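You operate a simulated robot arm through the tools that you are given. There is no shell and no other tool. Be economical: measure what you need, move in short steps, check, and stop when the job is done.

You are at the controls of a simulated robot arm. One attempt, no reset.

JOB
Share out the jars on the fridge worktop. At the end: the jar that says "FRI" from the fridge worktop is on the corner worktop; the jar marked "WED" from the fridge worktop is on the teal coaster; the jar marked "SUN" from the fridge worktop is in the bags drawer; whatever was shut is shut again. Leave all else as you found it, and nothing knocked over (what rides in a drawer may roll over).

It is judged by the outcome, as a careful person would: the job done as asked, and still so three seconds after it is handed in. It fails if anything else is knocked over, pushed out of place, dropped, spilled or broken.

ROBOT AND FRAMES
A 7-joint arm with a two-finger parallel gripper, fixed in place. Base frame: the origin is at the foot of the arm, x ahead of it, y to its left, z up. Lengths are in cm, angles in rad, forces in N, time in s.
With the tool pointing down near the work surface it reaches from about 24 to 68 cm from the base axis. Its first joint turns from -1.152 to 1.152 rad. Payload 2.4 kg.
Tool frame: the origin (TCP) lies between the finger pads and is the grasp point; the fingertips stand 3 cm ahead of it; z points along the fingers, y is the line along which they close. Largest opening 9.4 cm; finger width 2.8, thickness 1; the body of the gripper, 5 by 9.6 cm, starts 5.5 cm behind the TCP.
Orientation is told as [roll, pitch, yaw] about the base's x, y, z axes, in that order, counted from this pose: with the fingers straight down and closing along the base's y, the tool's x points along the base's -x, its y along +y and its z along -z.

CONTROLS
- The arm moves only by the tool servo_tool. Its argument "motion" is a list of rows, each a list of 7 numbers: the shift along the tool's x, y, z in cm, then the turn, a rotation vector about the tool's x, y, z in rad, then the gripper command, from -1 (shut) to 1 (fully open), values between in proportion. In form: [[tx, ty, tz, wx, wy, wz, claw], ...]. A call has 1 to 12 rows; each row shifts and turns the commanded pose from where the row before left it, along the tool's axes as they then stand. Rows are played at 5 a second. More than 5 cm and 0.15 rad between two rows, or a gripper value outside its range, and nothing of the call is played. Where a pose cannot be reached the arm comes as near as it can. A force on the tool above 40 N (or 10 N above the force at the start of the call, whichever is more), or a blocked arm, ends the call early, and 0.2 s more pass. The fingers move at their own pace (about 15.3 cm/s each) and stop on an object; they squeeze with about 32 N. The grip force told is the motor's: it shows also when the fingers shut on nothing. Time passes only in rows, and 0.2 s behind the last, so rows that do not move let the fingers close. The reply holds the time, the measured pose of the TCP, the force on the tool along the base axes, the opening and the grip force, in the units named above and with some noise.
- Cameras (640 x 400 px; columns grow to the right, rows downward): "scene" is fixed at [3.02, 47.09, 143.55]; the picture's right is [-0.81, -0.59, 0.00], its down [-0.38, 0.51, -0.77] and it looks along [0.46, -0.62, -0.64] (base axes); focal length 296 px, centre (320, 200). "wrist" rides on the gripper at [7.6, 1.4, -10.2] in the tool frame; the picture's right is [-0.18, 0.98, 0.00], its down [-0.75, -0.14, -0.64] and it looks along [-0.63, -0.12, 0.77] (tool axes); focal length 243 px, centre (320, 200). There is no depth. A picture from a camera that has moved, and an enlarged one, comes with that camera's place and axes in the base frame and with its lens.
- snapshot(camera): a new picture of that camera. It takes no simulated time.
- zoom(camera, box): a new picture of the part [left, top, right, bottom] of that camera's present view, enlarged. It takes no simulated time.
- close_job(): hands the job in; it is judged then, once.

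Go step by step. Nothing tells you positions but the pictures and the camera data: compare them with the known pose of the tool, close in by small moves and look again before you grip or let go. The budget is 120 turns and 68 pictures, counting those below and the enlarged ones. Unless the task says otherwise, let go and move clear before handing in, and close with one line.

The tools are called as name(argument=value, ...) on one line, values as JSON. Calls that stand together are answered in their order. servo_tool: Moves the arm, as the interface text tells. Its arguments: {"type":"object","properties":{"motion":{"type":"array","items":{"type":"array","items":{"type":"number"}}}},"required":["motion"]} The other tools are called the same way: snapshot (camera) takes a picture; zoom (camera, box) takes an enlarged picture of a part of a camera's view; close_job () hands the job in.

At the start:

```text
t: 0.0
tcp_pos: [37.41, -11.29, 117.72]
tcp_rot: [0.001, -0.002, 0.0]
wrist_force: [-0.5, 0.3, 0.0]
grip_width: 9.42
gripper_force: 0.1
```

scene: 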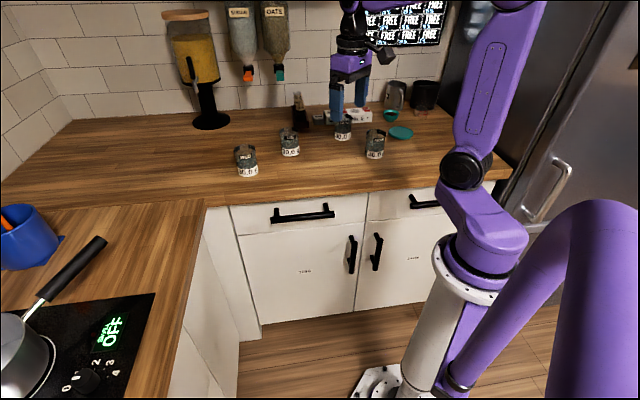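
wrist: 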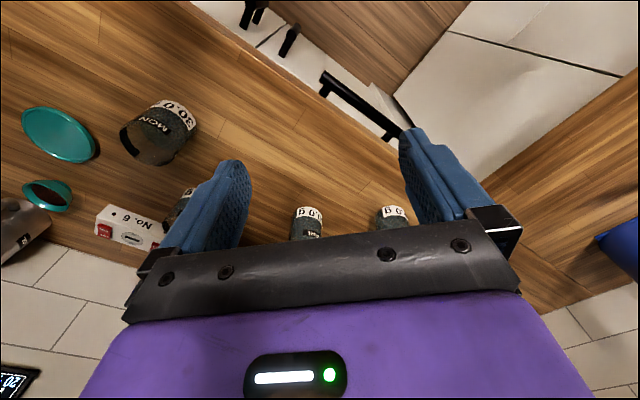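

I see four jars on the worktop ahead, a teal coaster to the right, and drawers below. I'll look closer to read the labels.

zoom(camera="scene", box=[220, 80, 420, 200])

zoom(camera="scene", box=[220, 180, 460, 330])

zoom(camera="wrist", box=[0, 60, 240, 260])

```text
3.20 times, centred on (320, 140) of scene
camera zoom: at [3.02, 47.09, 143.55], right [-0.81, -0.59, 0.0], down [-0.38, 0.51, -0.77], along [0.46, -0.62, -0.64], focal length 947 px, centre (320, 392)
```

zoom: 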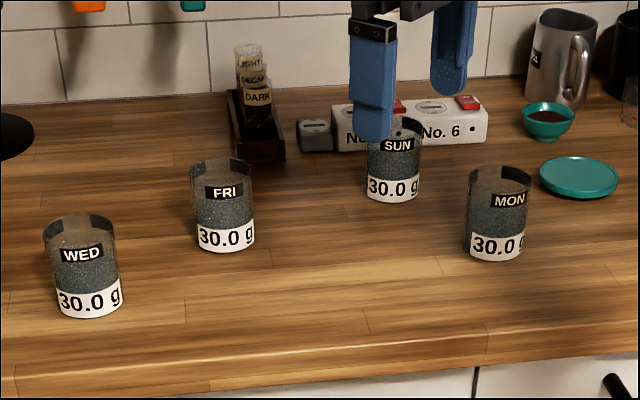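

```text
2.67 times, centred on (340, 255) of scene
camera zoom: at [3.02, 47.09, 143.55], right [-0.81, -0.59, 0.0], down [-0.38, 0.51, -0.77], along [0.46, -0.62, -0.64], focal length 789 px, centre (267, 53)
```

zoom: 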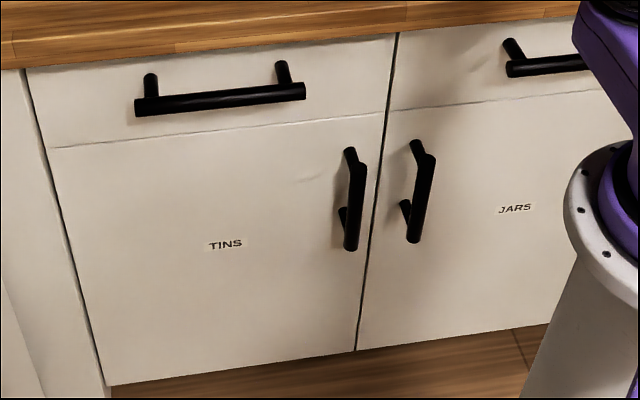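

```text
2.00 times, centred on (120, 160) of wrist
camera zoom: at [30.02, -9.78, 128.04], right [0.18, 0.98, 0.0], down [0.75, -0.14, 0.64], along [0.63, -0.12, -0.77], focal length 485 px, centre (720, 280)
```

zoom: 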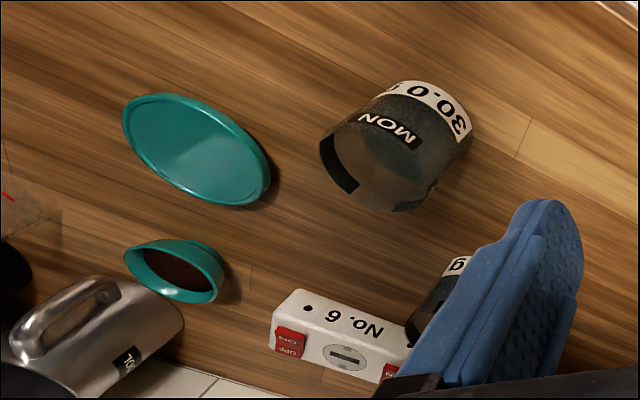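

Jars left to right are WED, FRI, SUN and MON. I still need the worktop boundaries, so I'll look for seams and signs.

zoom(camera="scene", box=[0, 80, 320, 280])

zoom(camera="scene", box=[360, 60, 560, 220])

```text
2.00 times, centred on (160, 180) of scene
camera zoom: at [3.02, 47.09, 143.55], right [-0.81, -0.59, 0.0], down [-0.38, 0.51, -0.77], along [0.46, -0.62, -0.64], focal length 592 px, centre (640, 240)
```

zoom: 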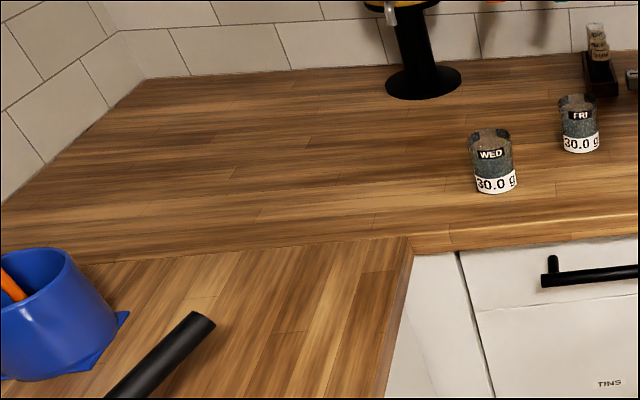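

```text
2.50 times, centred on (460, 140) of scene
camera zoom: at [3.02, 47.09, 143.55], right [-0.81, -0.59, 0.0], down [-0.38, 0.51, -0.77], along [0.46, -0.62, -0.64], focal length 740 px, centre (-30, 350)
```

zoom: 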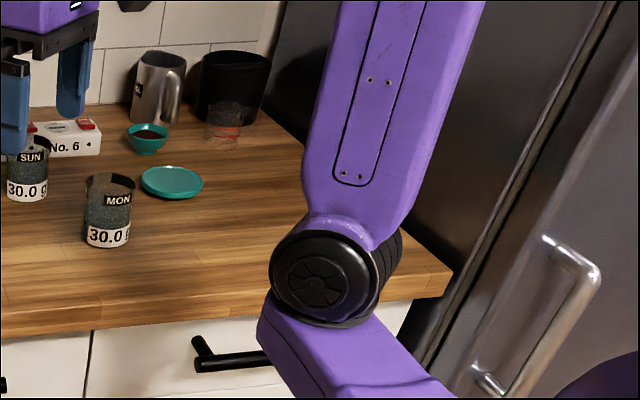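

The runs lie about 43° off the base axes. The drawer fronts face the robot. I'll back off and turn the wrist camera to read the drawer labels.

servo_tool(motion=[[0, 3.7, 1, 0, 0, 0, 1], [0, 3.7, 2, 0, 0, 0, 1], [0, 3.7, 3, 0, 0, 0, 1], [0, 3.7, 3, 0, 0, 0, 1], [0, 3.6, 3, 0, 0, 0, 1], [0, 0, 0, 0, 0, 0.138, 1], [0, 0, 0, 0, 0, 0.138, 1], [0, 0, 0, 0, 0, 0.138, 1], [0, 0, 0, 0, 0, 0.138, 1], [0, 0, 0, 0, 0, 0.138, 1], [0, 0, 0, 0, 0, 0.138, 1]])

snapshot(camera="wrist")

snapshot(camera="scene")

```text
t: 2.4
tcp_pos: [37.56, 7.04, 105.5]
tcp_rot: [0.0, -0.001, -0.831]
wrist_force: [-0.8, 0.0, 0.5]
grip_width: 9.38
gripper_force: 0.1
```

```text
60 pictures are left
camera wrist: at [33.53, 13.74, 115.98], right [0.85, 0.53, 0.0], down [0.4, -0.65, 0.64], along [0.34, -0.55, -0.77], focal length 243 px, centre (320, 200)
```

wrist: 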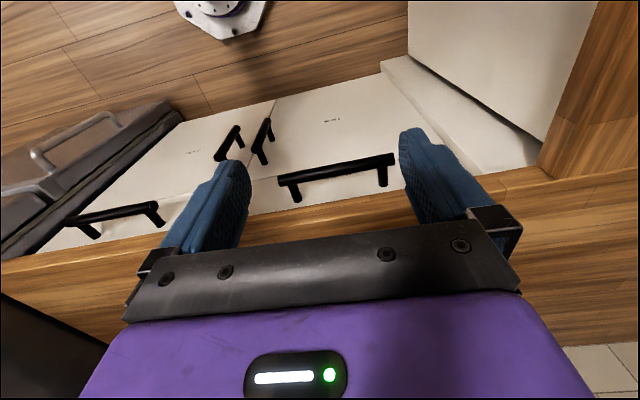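

```text
59 pictures are left
```

scene: 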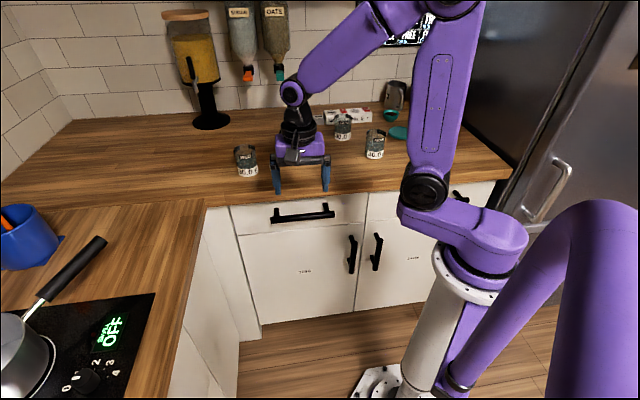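

zoom(camera="wrist", box=[200, 90, 440, 230])

zoom(camera="wrist", box=[40, 90, 280, 250])

```text
2.67 times, centred on (320, 160) of wrist
camera zoom: at [33.53, 13.74, 115.98], right [0.85, 0.53, 0.0], down [0.4, -0.65, 0.64], along [0.34, -0.55, -0.77], focal length 647 px, centre (320, 307)
```

zoom: 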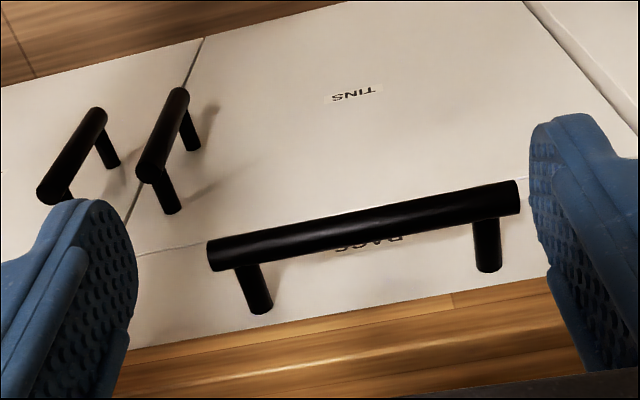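

```text
2.50 times, centred on (160, 170) of wrist
camera zoom: at [33.53, 13.74, 115.98], right [0.85, 0.53, 0.0], down [0.4, -0.65, 0.64], along [0.34, -0.55, -0.77], focal length 606 px, centre (720, 275)
```

zoom: 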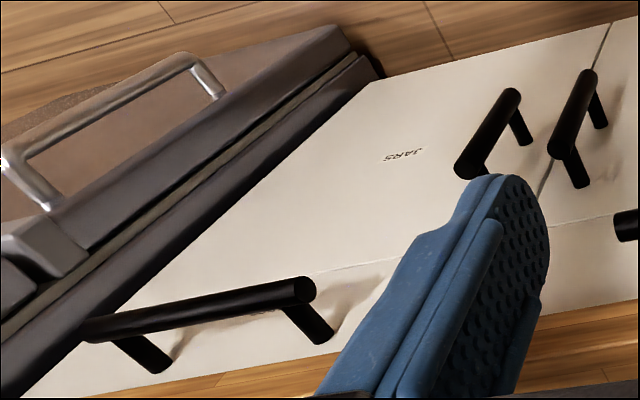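

The BAGS label sits behind the handle of the left drawer, above TINS. I'll turn the tool so the fingers close across the bar, then tilt it toward the drawer front.

servo_tool(motion=[[0, 0, 0, 0, 0, -0.1445, 1], [0, 0, 0, 0, 0, -0.1445, 1], [0, 0, 0, 0, 0, -0.1445, 1], [0, 0, 0, 0, 0, -0.1445, 1], [0, 0, 0, 0, 0, -0.1445, 1], [0, 0, 0, 0, 0, -0.1445, 1], [0, 0, 0, 0, 0, -0.1445, 1], [0, 0, 0, 0, 0, -0.1445, 1], [0, 0, 0, 0, 0, -0.1445, 1], [0, 0, 0, 0, 0, -0.1445, 1], [0, 0, 0, 0, 0, -0.1445, 1]])

servo_tool(motion=[[0, 0, 1, 0.133, 0, 0, 0.3], [0, 0, 1, 0.133, 0, 0, 0.3], [0, 0, 1, 0.133, 0, 0, 0.3], [0, 0, 1, 0.133, 0, 0, 0.3], [0, 0, 1, 0.133, 0, 0, 0.3], [0, 0, 1, 0.133, 0, 0, 0.3]])

snapshot(camera="wrist")

snapshot(camera="scene")

```text
t: 4.8
tcp_pos: [37.5, 7.16, 105.58]
tcp_rot: [-0.001, 0.0, 0.765]
wrist_force: [-0.1, 0.1, 0.1]
grip_width: 9.41
gripper_force: 0.1
```

```text
t: 6.2
tcp_pos: [38.88, 5.75, 100.19]
tcp_rot: [-0.799, 0.0, 0.763]
wrist_force: [0.0, -0.2, 0.5]
grip_width: 6.13
gripper_force: 0.1
```

```text
56 pictures are left
camera wrist: at [27.73, 6.55, 106.44], right [-0.34, 0.62, -0.71], down [0.29, 0.78, 0.55], along [0.89, -0.02, -0.45], focal length 243 px, centre (320, 200)
```

wrist: 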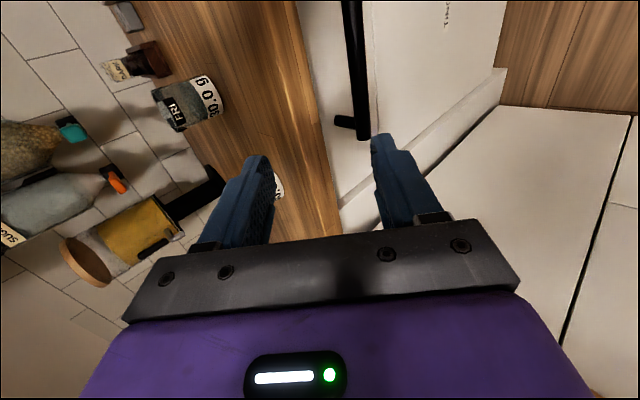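

```text
55 pictures are left
```

scene: 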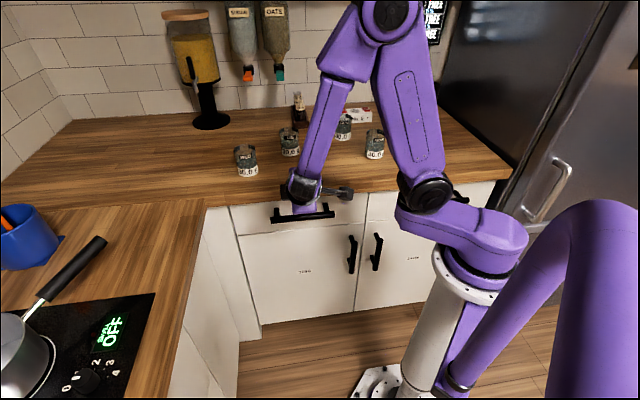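

zoom(camera="wrist", box=[260, 0, 480, 150])

```text
2.67 times, centred on (370, 75) of wrist
camera zoom: at [27.73, 6.55, 106.44], right [-0.34, 0.62, -0.71], down [0.29, 0.78, 0.55], along [0.89, -0.02, -0.45], focal length 647 px, centre (187, 533)
```

zoom: 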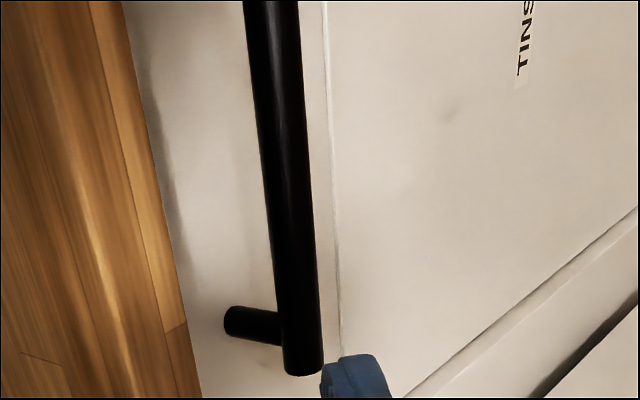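

The views put the bar at about z = 79, tucked below the counter edge. I'll tilt the tool closer to horizontal and come in from below the edge.

servo_tool(motion=[[0, 0, 0, 0.133, 0, 0, 0.1], [0, 0, 0, 0.133, 0, 0, 0.1], [0, 0, 0, 0.133, 0, 0, 0.1], [0, 3.5, 0, 0, 0, 0, 0.1], [0, 3.5, 0, 0, 0, 0, 0.1], [0, 3.5, 0, 0, 0, 0, 0.1], [0, 3.5, 0, 0, 0, 0, 0.1], [0, 0, 3, 0, 0, 0, 0.1], [0, 0, 3, 0, 0, 0, 0.1], [0, 0, 3, 0, 0, 0, 0.1]])

snapshot(camera="wrist")

snapshot(camera="scene")

```text
t: 8.4
tcp_pos: [40.99, 3.29, 83.9]
tcp_rot: [-1.199, 0.0, 0.761]
wrist_force: [0.7, 0.4, 0.0]
grip_width: 5.2
gripper_force: 0.1
```

```text
53 pictures are left
camera wrist: at [28.71, 5.32, 86.44], right [-0.11, 0.39, -0.92], down [0.17, 0.92, 0.37], along [0.98, -0.11, -0.17], focal length 243 px, centre (320, 200)
```

wrist: 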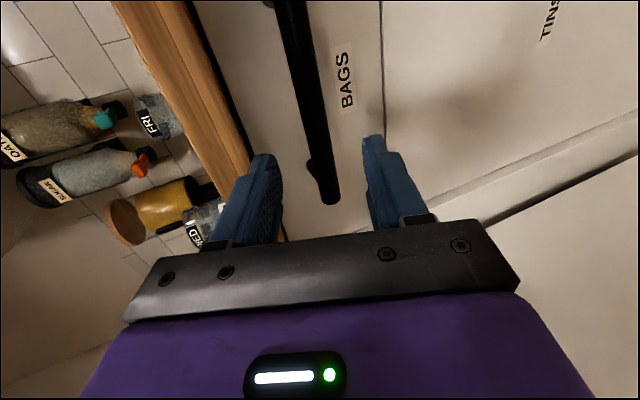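

```text
52 pictures are left
```

scene: 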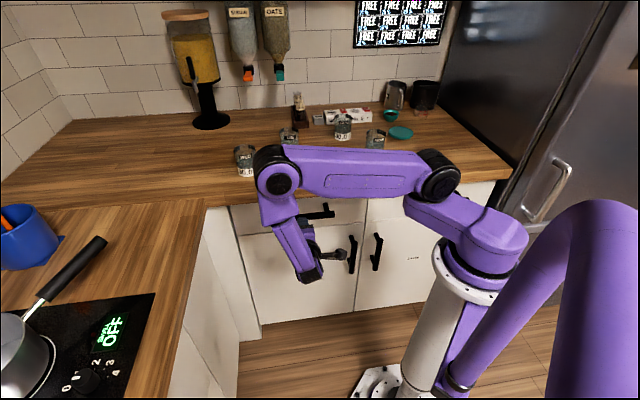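

The bar now reads at about e2 = 37.4, z = 80.4, roughly 11 cm ahead of the TCP. I'll advance most of the way and look again.

servo_tool(motion=[[0, -0.8, 2, 0, 0, 0, 0.1], [0, 0, 2, 0, 0, 0, 0.1], [0, 0, 2, 0, 0, 0, 0.1], [0, 0, 1.5, 0, 0, 0, 0.1]])

snapshot(camera="wrist")

```text
t: 9.4
tcp_pos: [45.96, -1.77, 81.88]
tcp_rot: [-1.199, 0.001, 0.762]
wrist_force: [0.4, -0.3, -0.3]
grip_width: 5.15
gripper_force: 0.0
```

```text
51 pictures are left
camera wrist: at [33.73, 0.3, 84.37], right [-0.12, 0.39, -0.92], down [0.17, 0.92, 0.37], along [0.98, -0.11, -0.17], focal length 243 px, centre (320, 200)
```

wrist: 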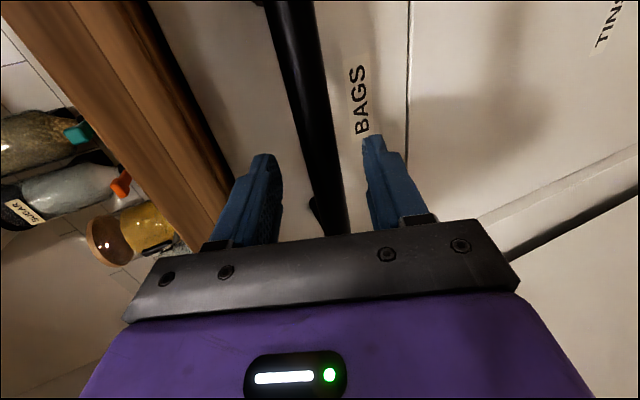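

The bar is centred between the fingers. I'll advance the rest and close.

servo_tool(motion=[[0, 0, 1.2, 0, 0, 0, 0.1], [0, 0, 1.2, 0, 0, 0, 0.1], [0, 0, 1.2, 0, 0, 0, 0.1], [0, 0, 0, 0, 0, 0, 0.1]])

snapshot(camera="wrist")

```text
t: 10.4
tcp_pos: [48.47, -4.24, 80.66]
tcp_rot: [-1.197, 0.0, 0.762]
wrist_force: [0.6, -0.1, -0.1]
grip_width: 5.15
gripper_force: 0.0
```

```text
50 pictures are left
camera wrist: at [36.06, -2.17, 83.17], right [-0.11, 0.39, -0.92], down [0.17, 0.92, 0.37], along [0.98, -0.11, -0.17], focal length 243 px, centre (320, 200)
```

wrist: 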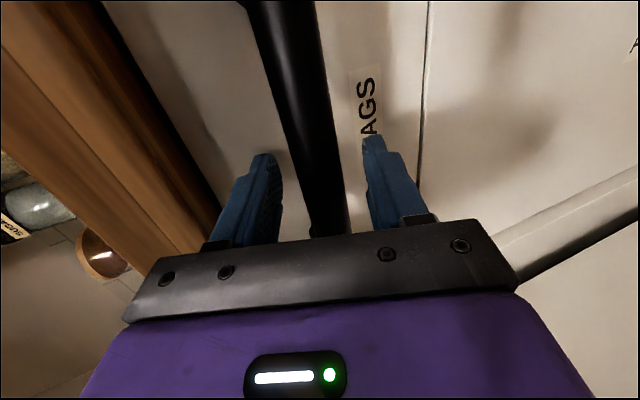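

servo_tool(motion=[[0, 0, 0, 0, 0, 0, -1], [0, 0, 0, 0, 0, 0, -1], [0, 0, 0, 0, 0, 0, -1]])

```text
t: 11.2
tcp_pos: [48.28, -4.04, 80.42]
tcp_rot: [-1.189, 0.004, 0.763]
wrist_force: [2.4, 2.2, -31.1]
grip_width: 2.63
gripper_force: 45.2
```

The bar is gripped. I'll ease the vertical offset and pull the drawer straight out.

servo_tool(motion=[[0, 0.25, 0, 0, 0, 0, -1], [0, 0.36, -0.93, 0, 0, 0, -1], [0, 0.36, -0.93, 0, 0, 0, -1], [0, 0.36, -0.93, 0, 0, 0, -1], [0, 0.36, -0.93, 0, 0, 0, -1]])

```text
t: 12.4
tcp_pos: [45.72, -1.47, 80.46]
tcp_rot: [-1.201, 0.001, 0.757]
wrist_force: [-8.0, -9.1, 15.0]
grip_width: 2.65
gripper_force: 45.2
```

servo_tool(motion=[[0.1, 0.4, -1.4, 0, 0, 0, -1], [0.05, 0.54, -1.4, 0, 0, 0, -1], [0.05, 0.54, -1.4, 0, 0, 0, -1], [0.05, 0.54, -1.4, 0, 0, 0, -1], [0.05, 0.54, -1.4, 0, 0, 0, -1], [0.05, 0.54, -1.4, 0, 0, 0, -1]])

snapshot(camera="scene")

```text
t: 13.8
tcp_pos: [39.19, 5.1, 80.38]
tcp_rot: [-1.195, 0.002, 0.764]
wrist_force: [-1.7, -0.9, -7.5]
grip_width: 2.63
gripper_force: 45.1
```

```text
49 pictures are left
```

scene: 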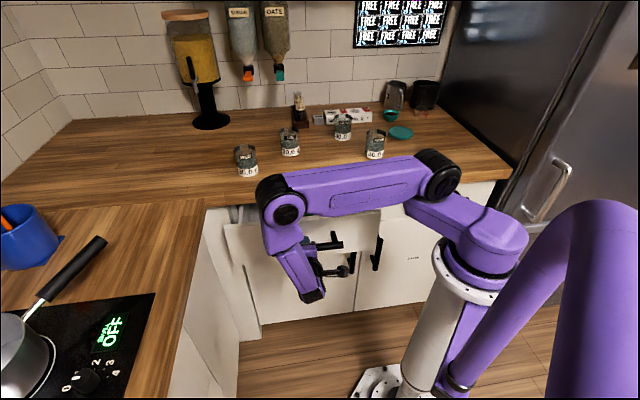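

servo_tool(motion=[[0.03, 0.5, -1.4, 0, 0, 0, -1], [0.03, 0.54, -1.4, 0, 0, 0, -1], [0.03, 0.54, -1.4, 0, 0, 0, -1], [0.03, 0.54, -1.4, 0, 0, 0, -1]])

```text
t: 14.8
tcp_pos: [34.94, 9.25, 80.43]
tcp_rot: [-1.19, 0.002, 0.758]
wrist_force: [-3.8, -3.0, -27.2]
grip_width: 2.64
gripper_force: 45.4
```

The drawer is open about 19 cm. I'll release and back away.

servo_tool(motion=[[0, -0.2, 0, 0, 0, 0, 0.1], [0, 0, 0, 0, 0, 0, 0.1], [0, 0, -2, 0, 0, 0, 0.1], [0, 0, -2.5, 0, 0, 0, 0.1], [0, 0, -2.5, 0, 0, 0, 0.1], [0, -4, 0, 0, 0, 0, 0.1], [0, -4, 0, 0, 0, 0, 0.1], [0, -4, 0, 0, 0, 0, 1], [0, -4, 0, 0, 0, 0, 1], [0, -4, 0, 0, 0, 0, 1]])

servo_tool(motion=[[0, 0, 0, -0.133, 0, 0, 1], [0, 0, 0, -0.133, 0, 0, 1], [0, 0, 0, -0.133, 0, 0, 1], [0, 0, 0, -0.133, 0, 0, 1], [0, 0, 0, -0.133, 0, 0, 1], [0, 0, 0, -0.133, 0, 0, 1], [0, 0, 0, -0.133, 0, 0, 1], [0, 0, 0, -0.133, 0, 0, 1], [0, 0, 0, -0.133, 0, 0, 1]])

snapshot(camera="scene")

snapshot(camera="wrist")

```text
t: 17.0
tcp_pos: [35.56, 8.72, 101.99]
tcp_rot: [-1.197, -0.001, 0.76]
wrist_force: [-0.5, -1.4, -1.2]
grip_width: 9.42
gripper_force: 0.1
```

```text
t: 19.0
tcp_pos: [35.46, 8.49, 102.01]
tcp_rot: [0.002, -0.001, 0.761]
wrist_force: [-0.4, -0.5, 0.3]
grip_width: 9.39
gripper_force: 0.1
```

```text
48 pictures are left
```

scene: 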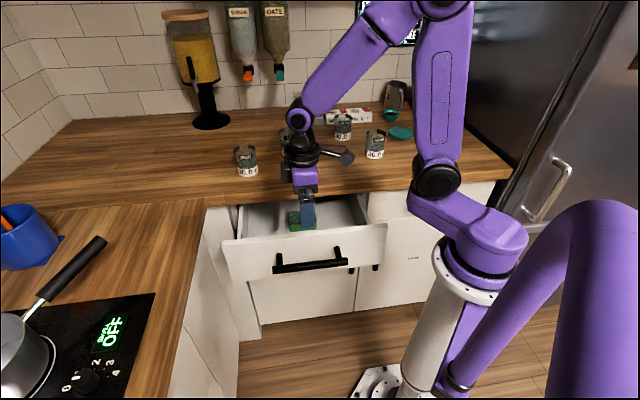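

```text
47 pictures are left
camera wrist: at [29.15, 4.37, 112.34], right [-0.54, 0.84, 0.0], down [0.64, 0.42, 0.64], along [0.54, 0.35, -0.77], focal length 243 px, centre (320, 200)
```

wrist: 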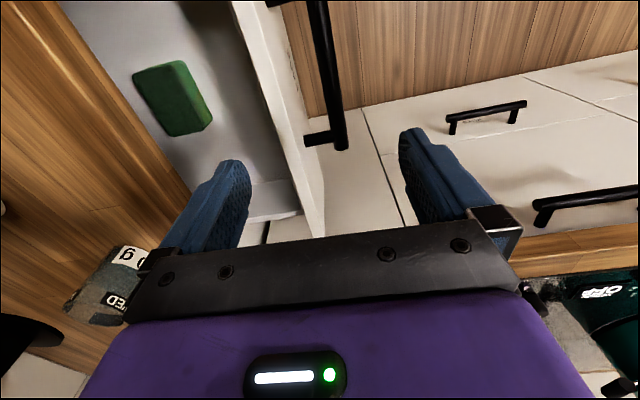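

The drawer holds a green item, and there is free space beside it. Before picking, I'll check the left run's labels.

zoom(camera="wrist", box=[400, 80, 640, 240])

zoom(camera="scene", box=[220, 180, 400, 290])

```text
2.50 times, centred on (520, 160) of wrist
camera zoom: at [29.15, 4.37, 112.34], right [-0.54, 0.84, 0.0], down [0.64, 0.42, 0.64], along [0.54, 0.35, -0.77], focal length 606 px, centre (-180, 300)
```

zoom: 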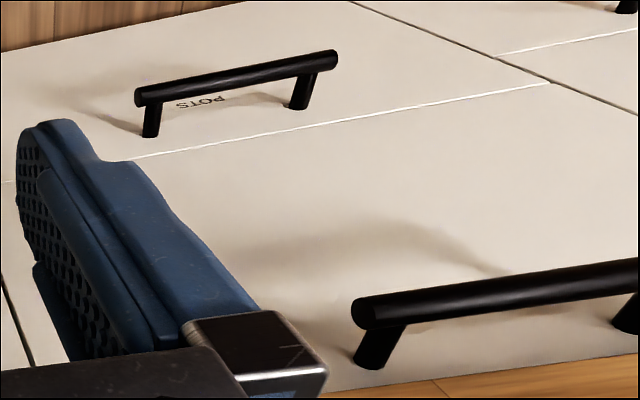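

```text
3.56 times, centred on (310, 235) of scene
camera zoom: at [3.02, 47.09, 143.55], right [-0.81, -0.59, 0.0], down [-0.38, 0.51, -0.77], along [0.46, -0.62, -0.64], focal length 1052 px, centre (356, 76)
```

zoom: 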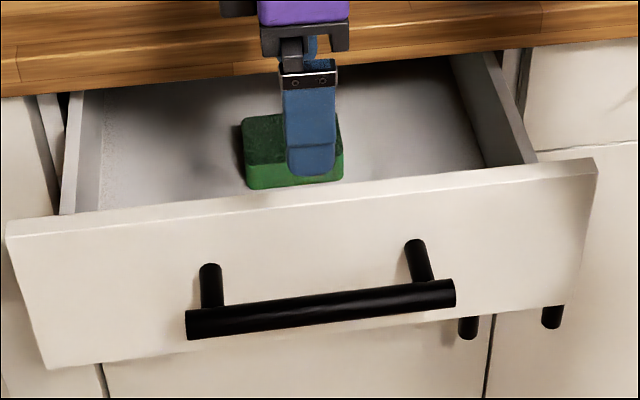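

The left run (POTS drawer and hob) is the other worktop, and only its near part is reachable, so that is where FRI goes. SUN first: I'll turn the wrist and move above it.

servo_tool(motion=[[0, 0, -2, 0, 0, 0.1405, 1], [0, 0, -2, 0, 0, 0.1405, 1], [0, 0, -2, 0, 0, 0.1405, 1], [0, 0, -2, 0, 0, 0.1405, 1], [0, 0, 0, 0, 0, 0.1405, 1], [0, 0, 0, 0, 0, 0.1405, 1], [0, 0, 0, 0, 0, 0.1405, 1], [0, 0, 0, 0, 0, 0.1405, 1], [0, 0, 0, 0, 0, 0.1405, 1], [0, 0, 0, 0, 0, 0.1405, 1], [0, 0, 0, 0, 0, 0.1405, 1]])

snapshot(camera="wrist")

```text
t: 21.4
tcp_pos: [35.59, 8.59, 109.97]
tcp_rot: [0.001, 0.0, -0.786]
wrist_force: [0.6, 0.3, 0.1]
grip_width: 9.39
gripper_force: 0.0
```

```text
44 pictures are left
camera wrist: at [31.31, 14.99, 120.27], right [0.83, 0.56, 0.0], down [0.43, -0.63, 0.64], along [0.36, -0.53, -0.77], focal length 243 px, centre (320, 200)
```

wrist: 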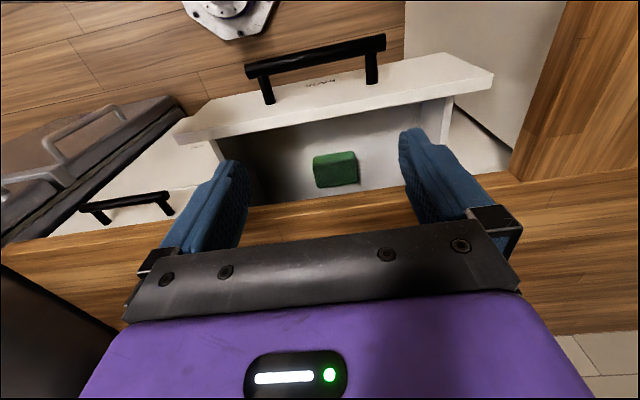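

The wrist is aligned with the counter. I'll travel high to near SUN.

servo_tool(motion=[[-4.3, -2.06, 0, 0, 0, 0, 1], [-4.3, -2.06, 0, 0, 0, 0, 1], [-4.3, -2.06, 0, 0, 0, 0, 1], [-4.3, -2.06, 0, 0, 0, 0, 1], [-4.3, -2.06, 0, 0, 0, 0, 1], [-4.3, -2.06, 0, 0, 0, 0, 1], [-4.3, -2.06, 0, 0, 0, 0, 1], [-4.3, -2.06, 0, 0, 0, 0, 1], [-4.3, -2.06, 0, 0, 0, 0, 1]])

snapshot(camera="wrist")

snapshot(camera="scene")

```text
t: 23.4
tcp_pos: [49.84, -31.71, 109.78]
tcp_rot: [0.0, 0.0, -0.783]
wrist_force: [0.3, -0.6, 0.4]
grip_width: 9.41
gripper_force: 0.1
```

```text
43 pictures are left
camera wrist: at [45.57, -25.31, 120.09], right [0.82, 0.57, 0.0], down [0.43, -0.63, 0.64], along [0.36, -0.53, -0.77], focal length 243 px, centre (320, 200)
```

wrist: 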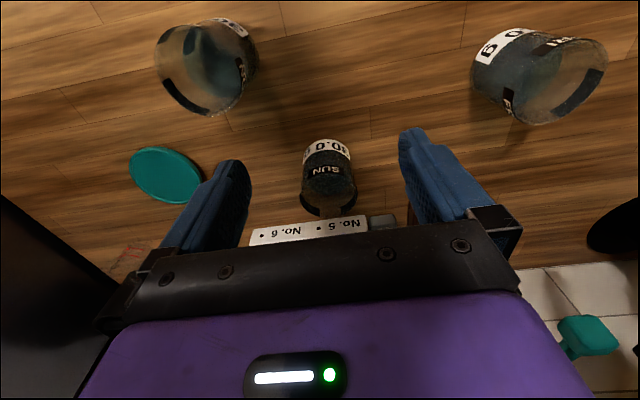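

```text
42 pictures are left
```

scene: 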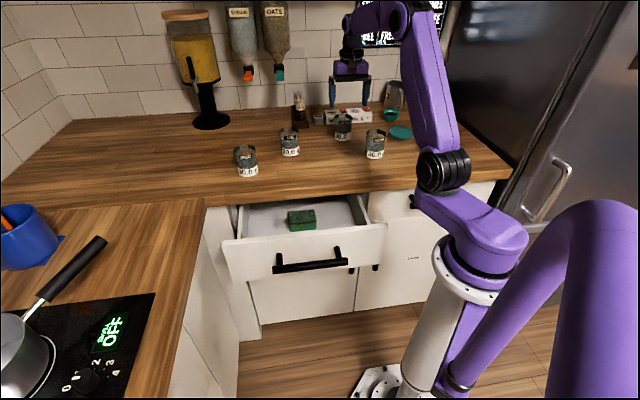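

SUN is at about (55.4, -38). I'll move over it and descend partway.

servo_tool(motion=[[-4.2, -0.25, 0, 0, 0, 0, 1], [-4.2, -0.25, 0, 0, 0, 0, 1], [0, 0, 3, 0, 0, 0, 1], [0, 0, 2.5, 0, 0, 0, 1]])

snapshot(camera="wrist")

zoom(camera="scene", box=[280, 50, 440, 170])

```text
t: 24.4
tcp_pos: [55.18, -37.62, 104.34]
tcp_rot: [0.0, 0.0, -0.784]
wrist_force: [0.3, 0.6, 0.2]
grip_width: 9.42
gripper_force: 0.1
out of reach, approached as far as the arm can: row 2
```

```text
41 pictures are left
camera wrist: at [50.78, -31.21, 114.64], right [0.82, 0.57, 0.0], down [0.43, -0.63, 0.64], along [0.36, -0.53, -0.77], focal length 243 px, centre (320, 200)
```

wrist: 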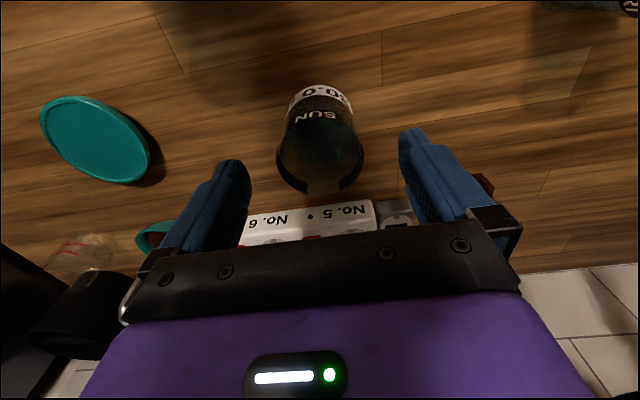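

```text
3.33 times, centred on (360, 110) of scene
camera zoom: at [3.02, 47.09, 143.55], right [-0.81, -0.59, 0.0], down [-0.38, 0.51, -0.77], along [0.46, -0.62, -0.64], focal length 986 px, centre (187, 500)
```

zoom: 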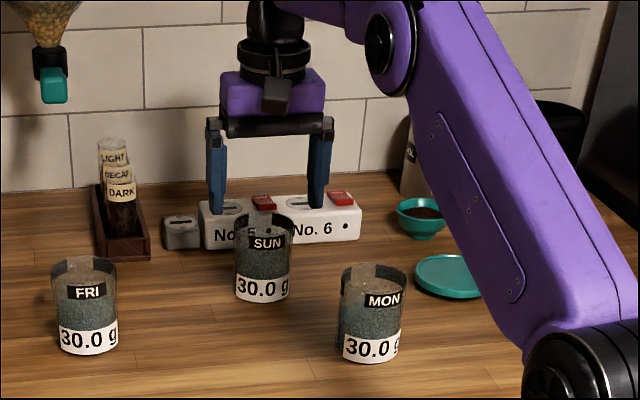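

The jar is centred between the fingers and the power strip is well clear. I'll descend and grip.

servo_tool(motion=[[-0.3, 0, 2, 0, 0, 0, 1], [0, 0, 2, 0, 0, 0, 1], [0, 0, 2, 0, 0, 0, 1], [0, 0, 1.8, 0, 0, 0, 1], [0, 0, 0, 0, 0, 0, 1]])

snapshot(camera="wrist")

```text
t: 25.6
tcp_pos: [55.11, -37.93, 96.41]
tcp_rot: [0.0, -0.001, -0.783]
wrist_force: [0.3, 0.9, 0.2]
grip_width: 9.42
gripper_force: 0.2
```

```text
39 pictures are left
camera wrist: at [50.82, -31.51, 106.77], right [0.82, 0.57, 0.0], down [0.43, -0.63, 0.64], along [0.36, -0.53, -0.77], focal length 243 px, centre (320, 200)
```

wrist: 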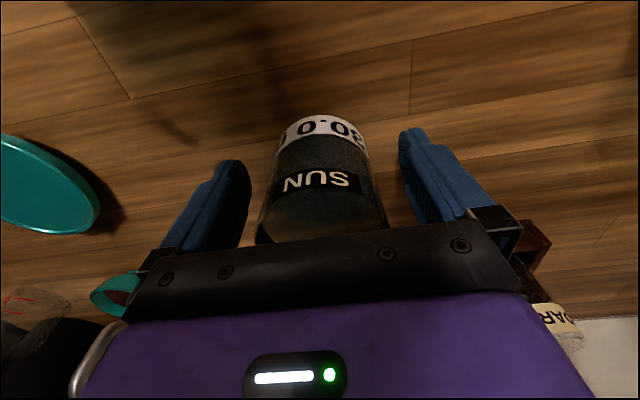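

The jar axis looks about 1.3 cm further out, so I'll nudge forward before gripping.

servo_tool(motion=[[-0.6, 0, 0, 0, 0, 0, 1], [-0.6, 0, 0, 0, 0, 0, 1], [0, 0, 0, 0, 0, 0, 1]])

zoom(camera="scene", box=[280, 60, 440, 160])

snapshot(camera="wrist")

```text
t: 26.4
tcp_pos: [56.04, -38.8, 96.45]
tcp_rot: [0.0, 0.0, -0.784]
wrist_force: [-0.4, 0.1, -0.3]
grip_width: 9.39
gripper_force: 0.1
```

```text
4.00 times, centred on (360, 110) of scene
camera zoom: at [3.02, 47.09, 143.55], right [-0.81, -0.59, 0.0], down [-0.38, 0.51, -0.77], along [0.46, -0.62, -0.64], focal length 1183 px, centre (160, 560)
```

zoom: 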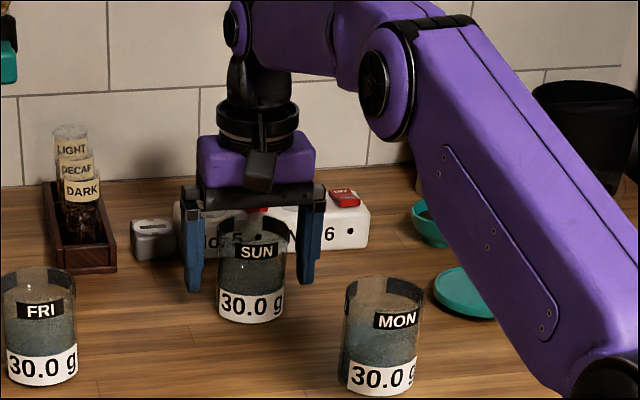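

```text
37 pictures are left
camera wrist: at [51.74, -32.41, 106.81], right [0.82, 0.57, 0.0], down [0.43, -0.63, 0.64], along [0.36, -0.53, -0.77], focal length 243 px, centre (320, 200)
```

wrist: 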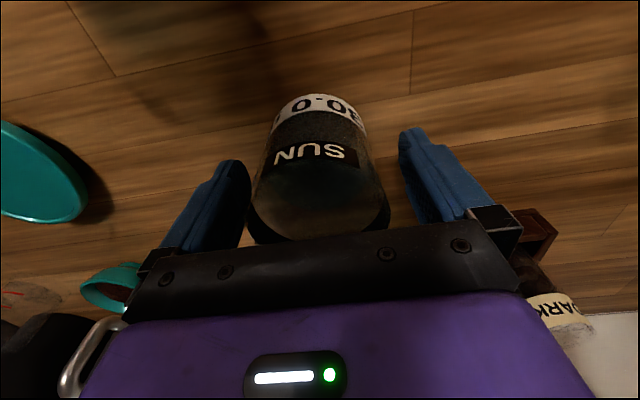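

servo_tool(motion=[[0, 0, 0, 0, 0, 0, -1], [0, 0, 0, 0, 0, 0, -1], [0, 0, 0, 0, 0, 0, -1], [0, 0, -1, 0, 0, 0, -1], [0, 0, -2, 0, 0, 0, -1]])

zoom(camera="scene", box=[280, 60, 440, 160])

```text
t: 27.6
tcp_pos: [56.09, -39.08, 99.34]
tcp_rot: [0.0, 0.0, -0.785]
wrist_force: [-0.3, 0.1, -2.5]
grip_width: 6.45
gripper_force: 32.3
```

```text
4.00 times, centred on (360, 110) of scene
camera zoom: at [3.02, 47.09, 143.55], right [-0.81, -0.59, 0.0], down [-0.38, 0.51, -0.77], along [0.46, -0.62, -0.64], focal length 1183 px, centre (160, 560)
```

zoom: 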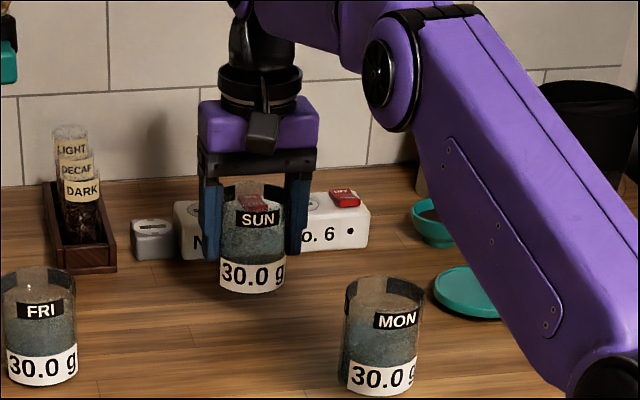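

SUN is lifted upright. I'll raise it, pull back and carry it over the open drawer.

servo_tool(motion=[[1, 0, -2.5, 0, 0, 0, -1], [2, 0, -3, 0, 0, 0, -1], [3, 0, -3, 0, 0, 0, -1], [3.5, 1.3, -1, 0, 0, 0, -1], [3.9, 1.4, 0, 0, 0, 0, -1], [3.9, 1.4, 0, 0, 0, 0, -1], [3.9, 1.4, 0, 0, 0, 0, -1], [3.9, 1.4, 0, 0, 0, 0, -1], [3.9, 1.4, 0, 0, 0, 0, -1], [3.9, 1.4, 0, 0, 0, 0, -1], [3, 1.0, 0, 0, 0, 0, -1], [1.7, 0, 0, 0, 0, 0, -1]])

snapshot(camera="scene")

snapshot(camera="wrist")

```text
t: 30.2
tcp_pos: [37.04, -4.74, 109.0]
tcp_rot: [-0.001, 0.0, -0.786]
wrist_force: [0.6, 0.5, -3.4]
grip_width: 6.38
gripper_force: 32.5
```

```text
35 pictures are left
```

scene: 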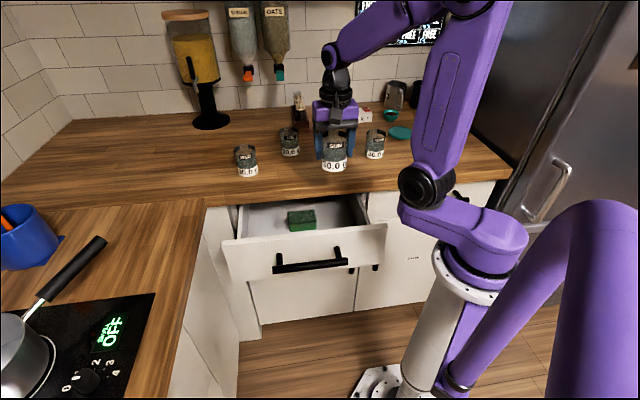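

```text
34 pictures are left
camera wrist: at [32.74, 1.76, 119.36], right [0.82, 0.57, 0.0], down [0.43, -0.63, 0.64], along [0.36, -0.53, -0.77], focal length 243 px, centre (320, 200)
```

wrist: 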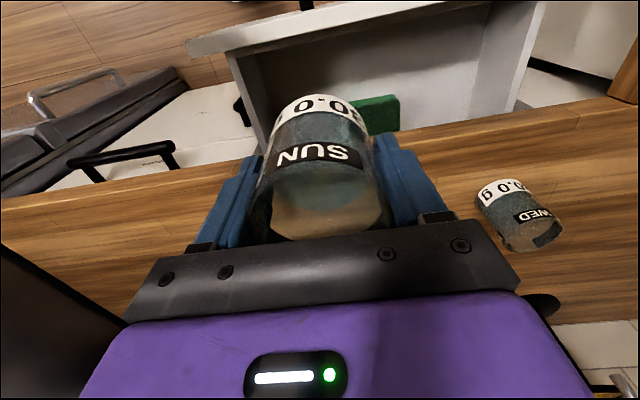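

The gap between drawer front (about e2 = 25) and counter edge (about 36) is clear of the sponge. I'll centre on it and lower.

servo_tool(motion=[[-0.8, 0, 2, 0, 0, 0, -1], [0, 0, 3, 0, 0, 0, -1], [0, 0, 3, 0, 0, 0, -1], [0, 0, 3, 0, 0, 0, -1], [0, 0, 3, 0, 0, 0, -1], [0, 0, 3, 0, 0, 0, -1], [0, 0, 3, 0, 0, 0, -1], [0, 0, 2.5, 0, 0, 0, -1]])

zoom(camera="scene", box=[220, 130, 420, 290])

snapshot(camera="wrist")

```text
t: 32.0
tcp_pos: [37.55, -5.24, 86.41]
tcp_rot: [-0.001, 0.001, -0.782]
wrist_force: [-0.4, -0.7, -3.1]
grip_width: 6.42
gripper_force: 31.7
```

```text
2.50 times, centred on (320, 210) of scene
camera zoom: at [3.02, 47.09, 143.55], right [-0.81, -0.59, 0.0], down [-0.38, 0.51, -0.77], along [0.46, -0.62, -0.64], focal length 740 px, centre (320, 175)
```

zoom: 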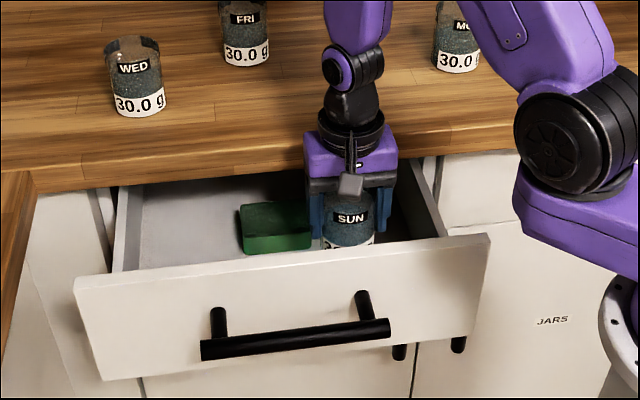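

```text
32 pictures are left
camera wrist: at [33.27, 1.18, 96.76], right [0.82, 0.57, 0.0], down [0.43, -0.63, 0.64], along [0.36, -0.53, -0.77], focal length 243 px, centre (320, 200)
```

wrist: 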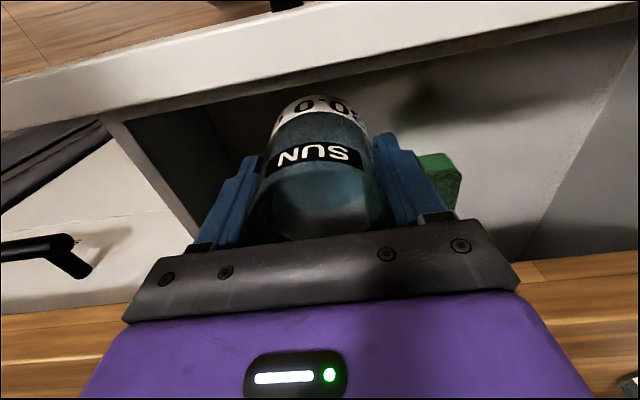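

servo_tool(motion=[[0, -1, 0, 0, 0, 0, -1], [0, 0, 1.5, 0, 0, 0, -1], [0, 0, 1.5, 0, 0, 0, -1], [0, 0, 1, 0, 0, 0, -1]])

snapshot(camera="wrist")

```text
t: 33.0
tcp_pos: [36.82, -5.98, 82.57]
tcp_rot: [0.0, 0.0, -0.785]
wrist_force: [0.4, -0.7, -3.2]
grip_width: 6.4
gripper_force: 32.2
```

```text
31 pictures are left
camera wrist: at [32.65, 0.42, 92.84], right [0.82, 0.57, 0.0], down [0.43, -0.63, 0.64], along [0.36, -0.53, -0.77], focal length 243 px, centre (320, 200)
```

wrist: 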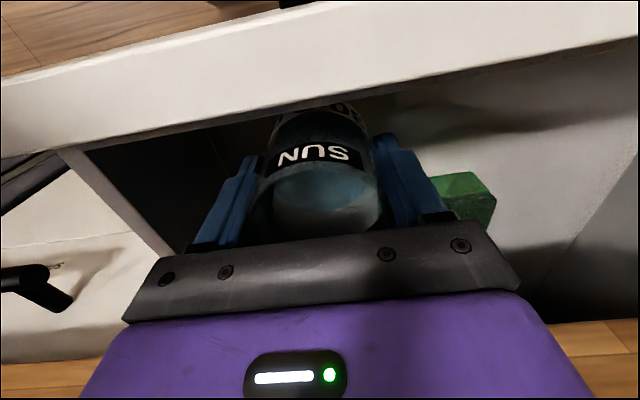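

servo_tool(motion=[[0, 0, 0.5, 0, 0, 0, -1], [0, 0, 0.5, 0, 0, 0, -1], [0, 0, 0.5, 0, 0, 0, -1]])

```text
t: 33.8
tcp_pos: [36.83, -6.03, 81.03]
tcp_rot: [-0.001, -0.001, -0.785]
wrist_force: [0.1, -0.5, -2.9]
grip_width: 6.41
gripper_force: 32.2
```

servo_tool(motion=[[0, 0, 0.5, 0, 0, 0, -1], [0, 0, 0.5, 0, 0, 0, -1]])

```text
t: 34.4
tcp_pos: [36.75, -6.09, 79.88]
tcp_rot: [-0.001, 0.0, -0.786]
wrist_force: [0.2, 0.0, -2.0]
grip_width: 6.4
gripper_force: 32.5
```

servo_tool(motion=[[0, 0, 0.3, 0, 0, 0, -1], [0, 0, 0.3, 0, 0, 0, -1]])

```text
t: 35.0
tcp_pos: [36.67, -6.04, 79.42]
tcp_rot: [0.001, 0.001, -0.783]
wrist_force: [-2.5, -0.1, 9.2]
grip_width: 6.37
gripper_force: 31.8
```

The jar has touched the drawer floor. I'll release gently and rise straight up.

servo_tool(motion=[[0, 0, -0.1, 0, 0, 0, 0.7], [0, 0, 0, 0, 0, 0, 0.7], [0, 0, -1.5, 0, 0, 0, 0.7], [0, 0, -3, 0, 0, 0, 0.7], [0, 0, -4, 0, 0, 0, 0.7], [0, 0, -4, 0, 0, 0, 0.7], [0, 0, -4, 0, 0, 0, 0.7], [0, 0, -4, 0, 0, 0, 0.7], [0, 0, -4, 0, 0, 0, 0.7]])

zoom(camera="scene", box=[220, 130, 420, 290])

```text
t: 37.0
tcp_pos: [36.6, -5.87, 104.13]
tcp_rot: [-0.001, 0.0, -0.782]
wrist_force: [-0.2, -0.6, 0.9]
grip_width: 7.98
gripper_force: 0.1
```

```text
2.50 times, centred on (320, 210) of scene
camera zoom: at [3.02, 47.09, 143.55], right [-0.81, -0.59, 0.0], down [-0.38, 0.51, -0.77], along [0.46, -0.62, -0.64], focal length 740 px, centre (320, 175)
```

zoom: 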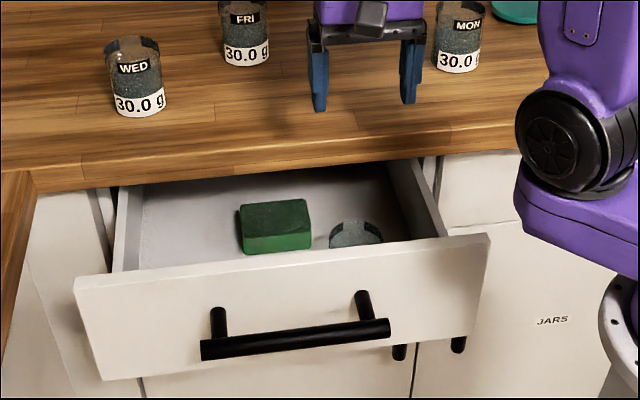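

SUN stands upright in the drawer. To close it I'll regrip the bar by retracing the earlier poses.

servo_tool(motion=[[2.75, 2.37, 0.5, 0, 0, 0, 0.1], [2.75, 2.37, 0.5, 0, 0, 0, 0.1], [2.75, 2.37, 0.5, 0, 0, 0, 0.1], [2.75, 2.37, 0.6, 0, 0, 0, 0.1]])

servo_tool(motion=[[0, 0, 0, 0, 0, -0.1405, 0.1], [0, 0, 0, 0, 0, -0.1405, 0.1], [0, 0, 0, 0, 0, -0.1405, 0.1], [0, 0, 0, 0, 0, -0.1405, 0.1], [0, 0, 0, 0, 0, -0.1405, 0.1], [0, 0, 0, 0, 0, -0.1405, 0.1], [0, 0, 0, 0, 0, -0.1405, 0.1], [0, 0, 0, 0, 0, -0.1405, 0.1], [0, 0, 0, 0, 0, -0.1405, 0.1], [0, 0, 0, 0, 0, -0.1405, 0.1], [0, 0, 0, 0, 0, -0.14, 0.1]])

servo_tool(motion=[[0, 0, 0, 0.133, 0, 0, 0.1], [0, 0, 0, 0.133, 0, 0, 0.1], [0, 0, 0, 0.133, 0, 0, 0.1], [0, 0, 0, 0.133, 0, 0, 0.1], [0, 0, 0, 0.133, 0, 0, 0.1], [0, 0, 0, 0.133, 0, 0, 0.1], [0, 0, 0, 0.133, 0, 0, 0.1], [0, 0, 0, 0.133, 0, 0, 0.1], [0, 0, 0, 0.133, 0, 0, 0.1]])

```text
t: 38.0
tcp_pos: [35.8, 8.53, 101.84]
tcp_rot: [0.001, 0.0, -0.784]
wrist_force: [0.4, 0.2, 0.2]
grip_width: 5.19
gripper_force: 0.1
```

```text
t: 40.4
tcp_pos: [35.59, 8.47, 101.87]
tcp_rot: [0.0, -0.001, 0.764]
wrist_force: [0.5, 0.4, -0.4]
grip_width: 5.18
gripper_force: 0.0
```

```text
t: 42.4
tcp_pos: [35.65, 8.41, 101.81]
tcp_rot: [-1.199, -0.001, 0.763]
wrist_force: [0.0, -0.4, -0.1]
grip_width: 5.17
gripper_force: 0.0
```

servo_tool(motion=[[0, 4, 0, 0, 0, 0, 0.1], [0, 4, 0, 0, 0, 0, 0.1], [0, 4, 0, 0, 0, 0, 0.1], [0, 4, 0, 0, 0, 0, 0.1], [0, 4, 0, 0, 0, 0, 0.1], [0, 0.1, 1.5, 0, 0, 0, 0.1], [0, 0, 1.5, 0, 0, 0, 0.1]])

snapshot(camera="wrist")

```text
t: 44.0
tcp_pos: [32.61, 11.7, 81.98]
tcp_rot: [-1.197, -0.002, 0.762]
wrist_force: [0.0, 0.1, 0.2]
grip_width: 5.18
gripper_force: 0.1
```

```text
29 pictures are left
camera wrist: at [20.18, 13.78, 84.48], right [-0.11, 0.39, -0.92], down [0.17, 0.92, 0.37], along [0.98, -0.11, -0.17], focal length 243 px, centre (320, 200)
```

wrist: 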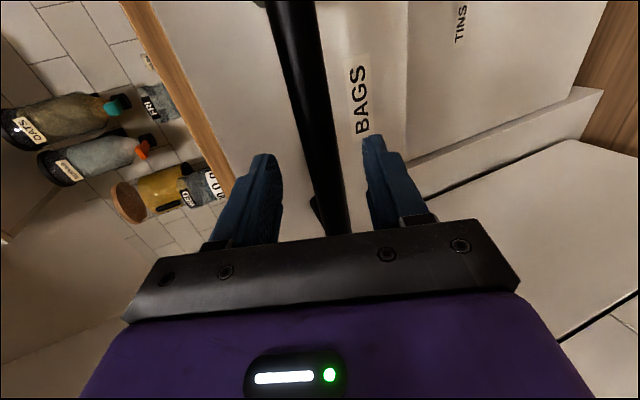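

servo_tool(motion=[[0, 0, 1.2, 0, 0, 0, 0.1], [0, 0.1, 1.2, 0, 0, 0, 0.1], [0, 0.1, 1.1, 0, 0, 0, 0.1], [0, 0, 0, 0, 0, 0, -1], [0, 0, 0, 0, 0, 0, -1], [0, 0, 0, 0, 0, 0, -1]])

servo_tool(motion=[[0, -0.18, 0.46, 0, 0, 0, -1], [-0.02, -0.36, 0.93, 0, 0, 0, -1], [-0.02, -0.36, 0.93, 0, 0, 0, -1], [-0.02, -0.36, 0.93, 0, 0, 0, -1], [-0.02, -0.36, 0.93, 0, 0, 0, -1], [-0.02, -0.36, 0.93, 0, 0, 0, -1], [-0.02, -0.36, 0.93, 0, 0, 0, -1], [-0.02, -0.36, 0.93, 0, 0, 0, -1], [-0.02, -0.36, 0.93, 0, 0, 0, -1]])

```text
t: 45.4
tcp_pos: [34.78, 9.27, 80.51]
tcp_rot: [-1.199, 0.0, 0.761]
wrist_force: [1.1, 0.1, 16.6]
grip_width: 2.63
gripper_force: 45.2
```

```text
t: 47.4
tcp_pos: [40.68, 3.43, 80.53]
tcp_rot: [-1.199, 0.0, 0.758]
wrist_force: [-5.2, -5.6, 18.2]
grip_width: 2.6
gripper_force: 44.6
```

servo_tool(motion=[[0.08, -0.5, 0.93, 0, 0, 0, -1], [-0.01, -0.36, 0.93, 0, 0, 0, -1], [-0.01, -0.36, 0.93, 0, 0, 0, -1], [-0.01, -0.36, 0.93, 0, 0, 0, -1], [-0.01, -0.36, 0.93, 0, 0, 0, -1], [-0.01, -0.36, 0.93, 0, 0, 0, -1], [-0.01, -0.36, 0.93, 0, 0, 0, -1], [-0.01, -0.36, 0.93, 0, 0, 0, -1], [-0.01, -0.36, 0.93, 0, 0, 0, -1], [-0.01, -0.36, 0.93, 0, 0, 0, -1]])

```text
t: 49.6
tcp_pos: [47.8, -3.79, 80.69]
tcp_rot: [-1.2, -0.001, 0.765]
wrist_force: [13.0, 6.9, -10.3]
grip_width: 2.62
gripper_force: 45.6
```

servo_tool(motion=[[-0.1, -0.1, 0.3, 0, 0, 0, -1], [0, -0.13, 0.3, 0, 0, 0, -1], [0, -0.07, 0.2, 0, 0, 0, -1]])

zoom(camera="scene", box=[200, 180, 420, 320])

```text
t: 50.4
tcp_pos: [48.24, -4.12, 80.46]
tcp_rot: [-1.196, 0.005, 0.769]
wrist_force: [-24.4, 28.2, 8.2]
grip_width: 2.61
gripper_force: 45.0
```

```text
2.86 times, centred on (310, 250) of scene
camera zoom: at [2.95, 47.16, 143.52], right [-0.81, -0.59, 0.0], down [-0.38, 0.51, -0.77], along [0.46, -0.62, -0.64], focal length 845 px, centre (349, 57)
```

zoom: 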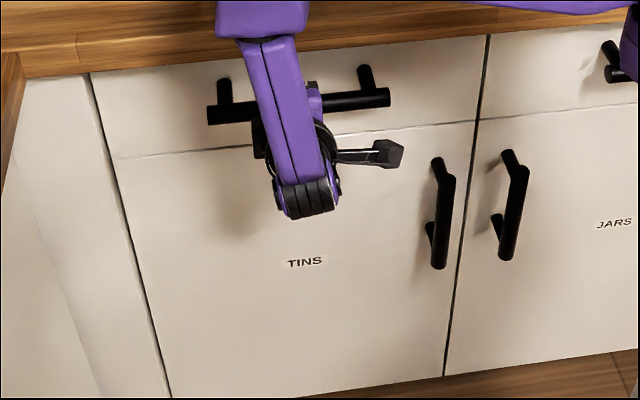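

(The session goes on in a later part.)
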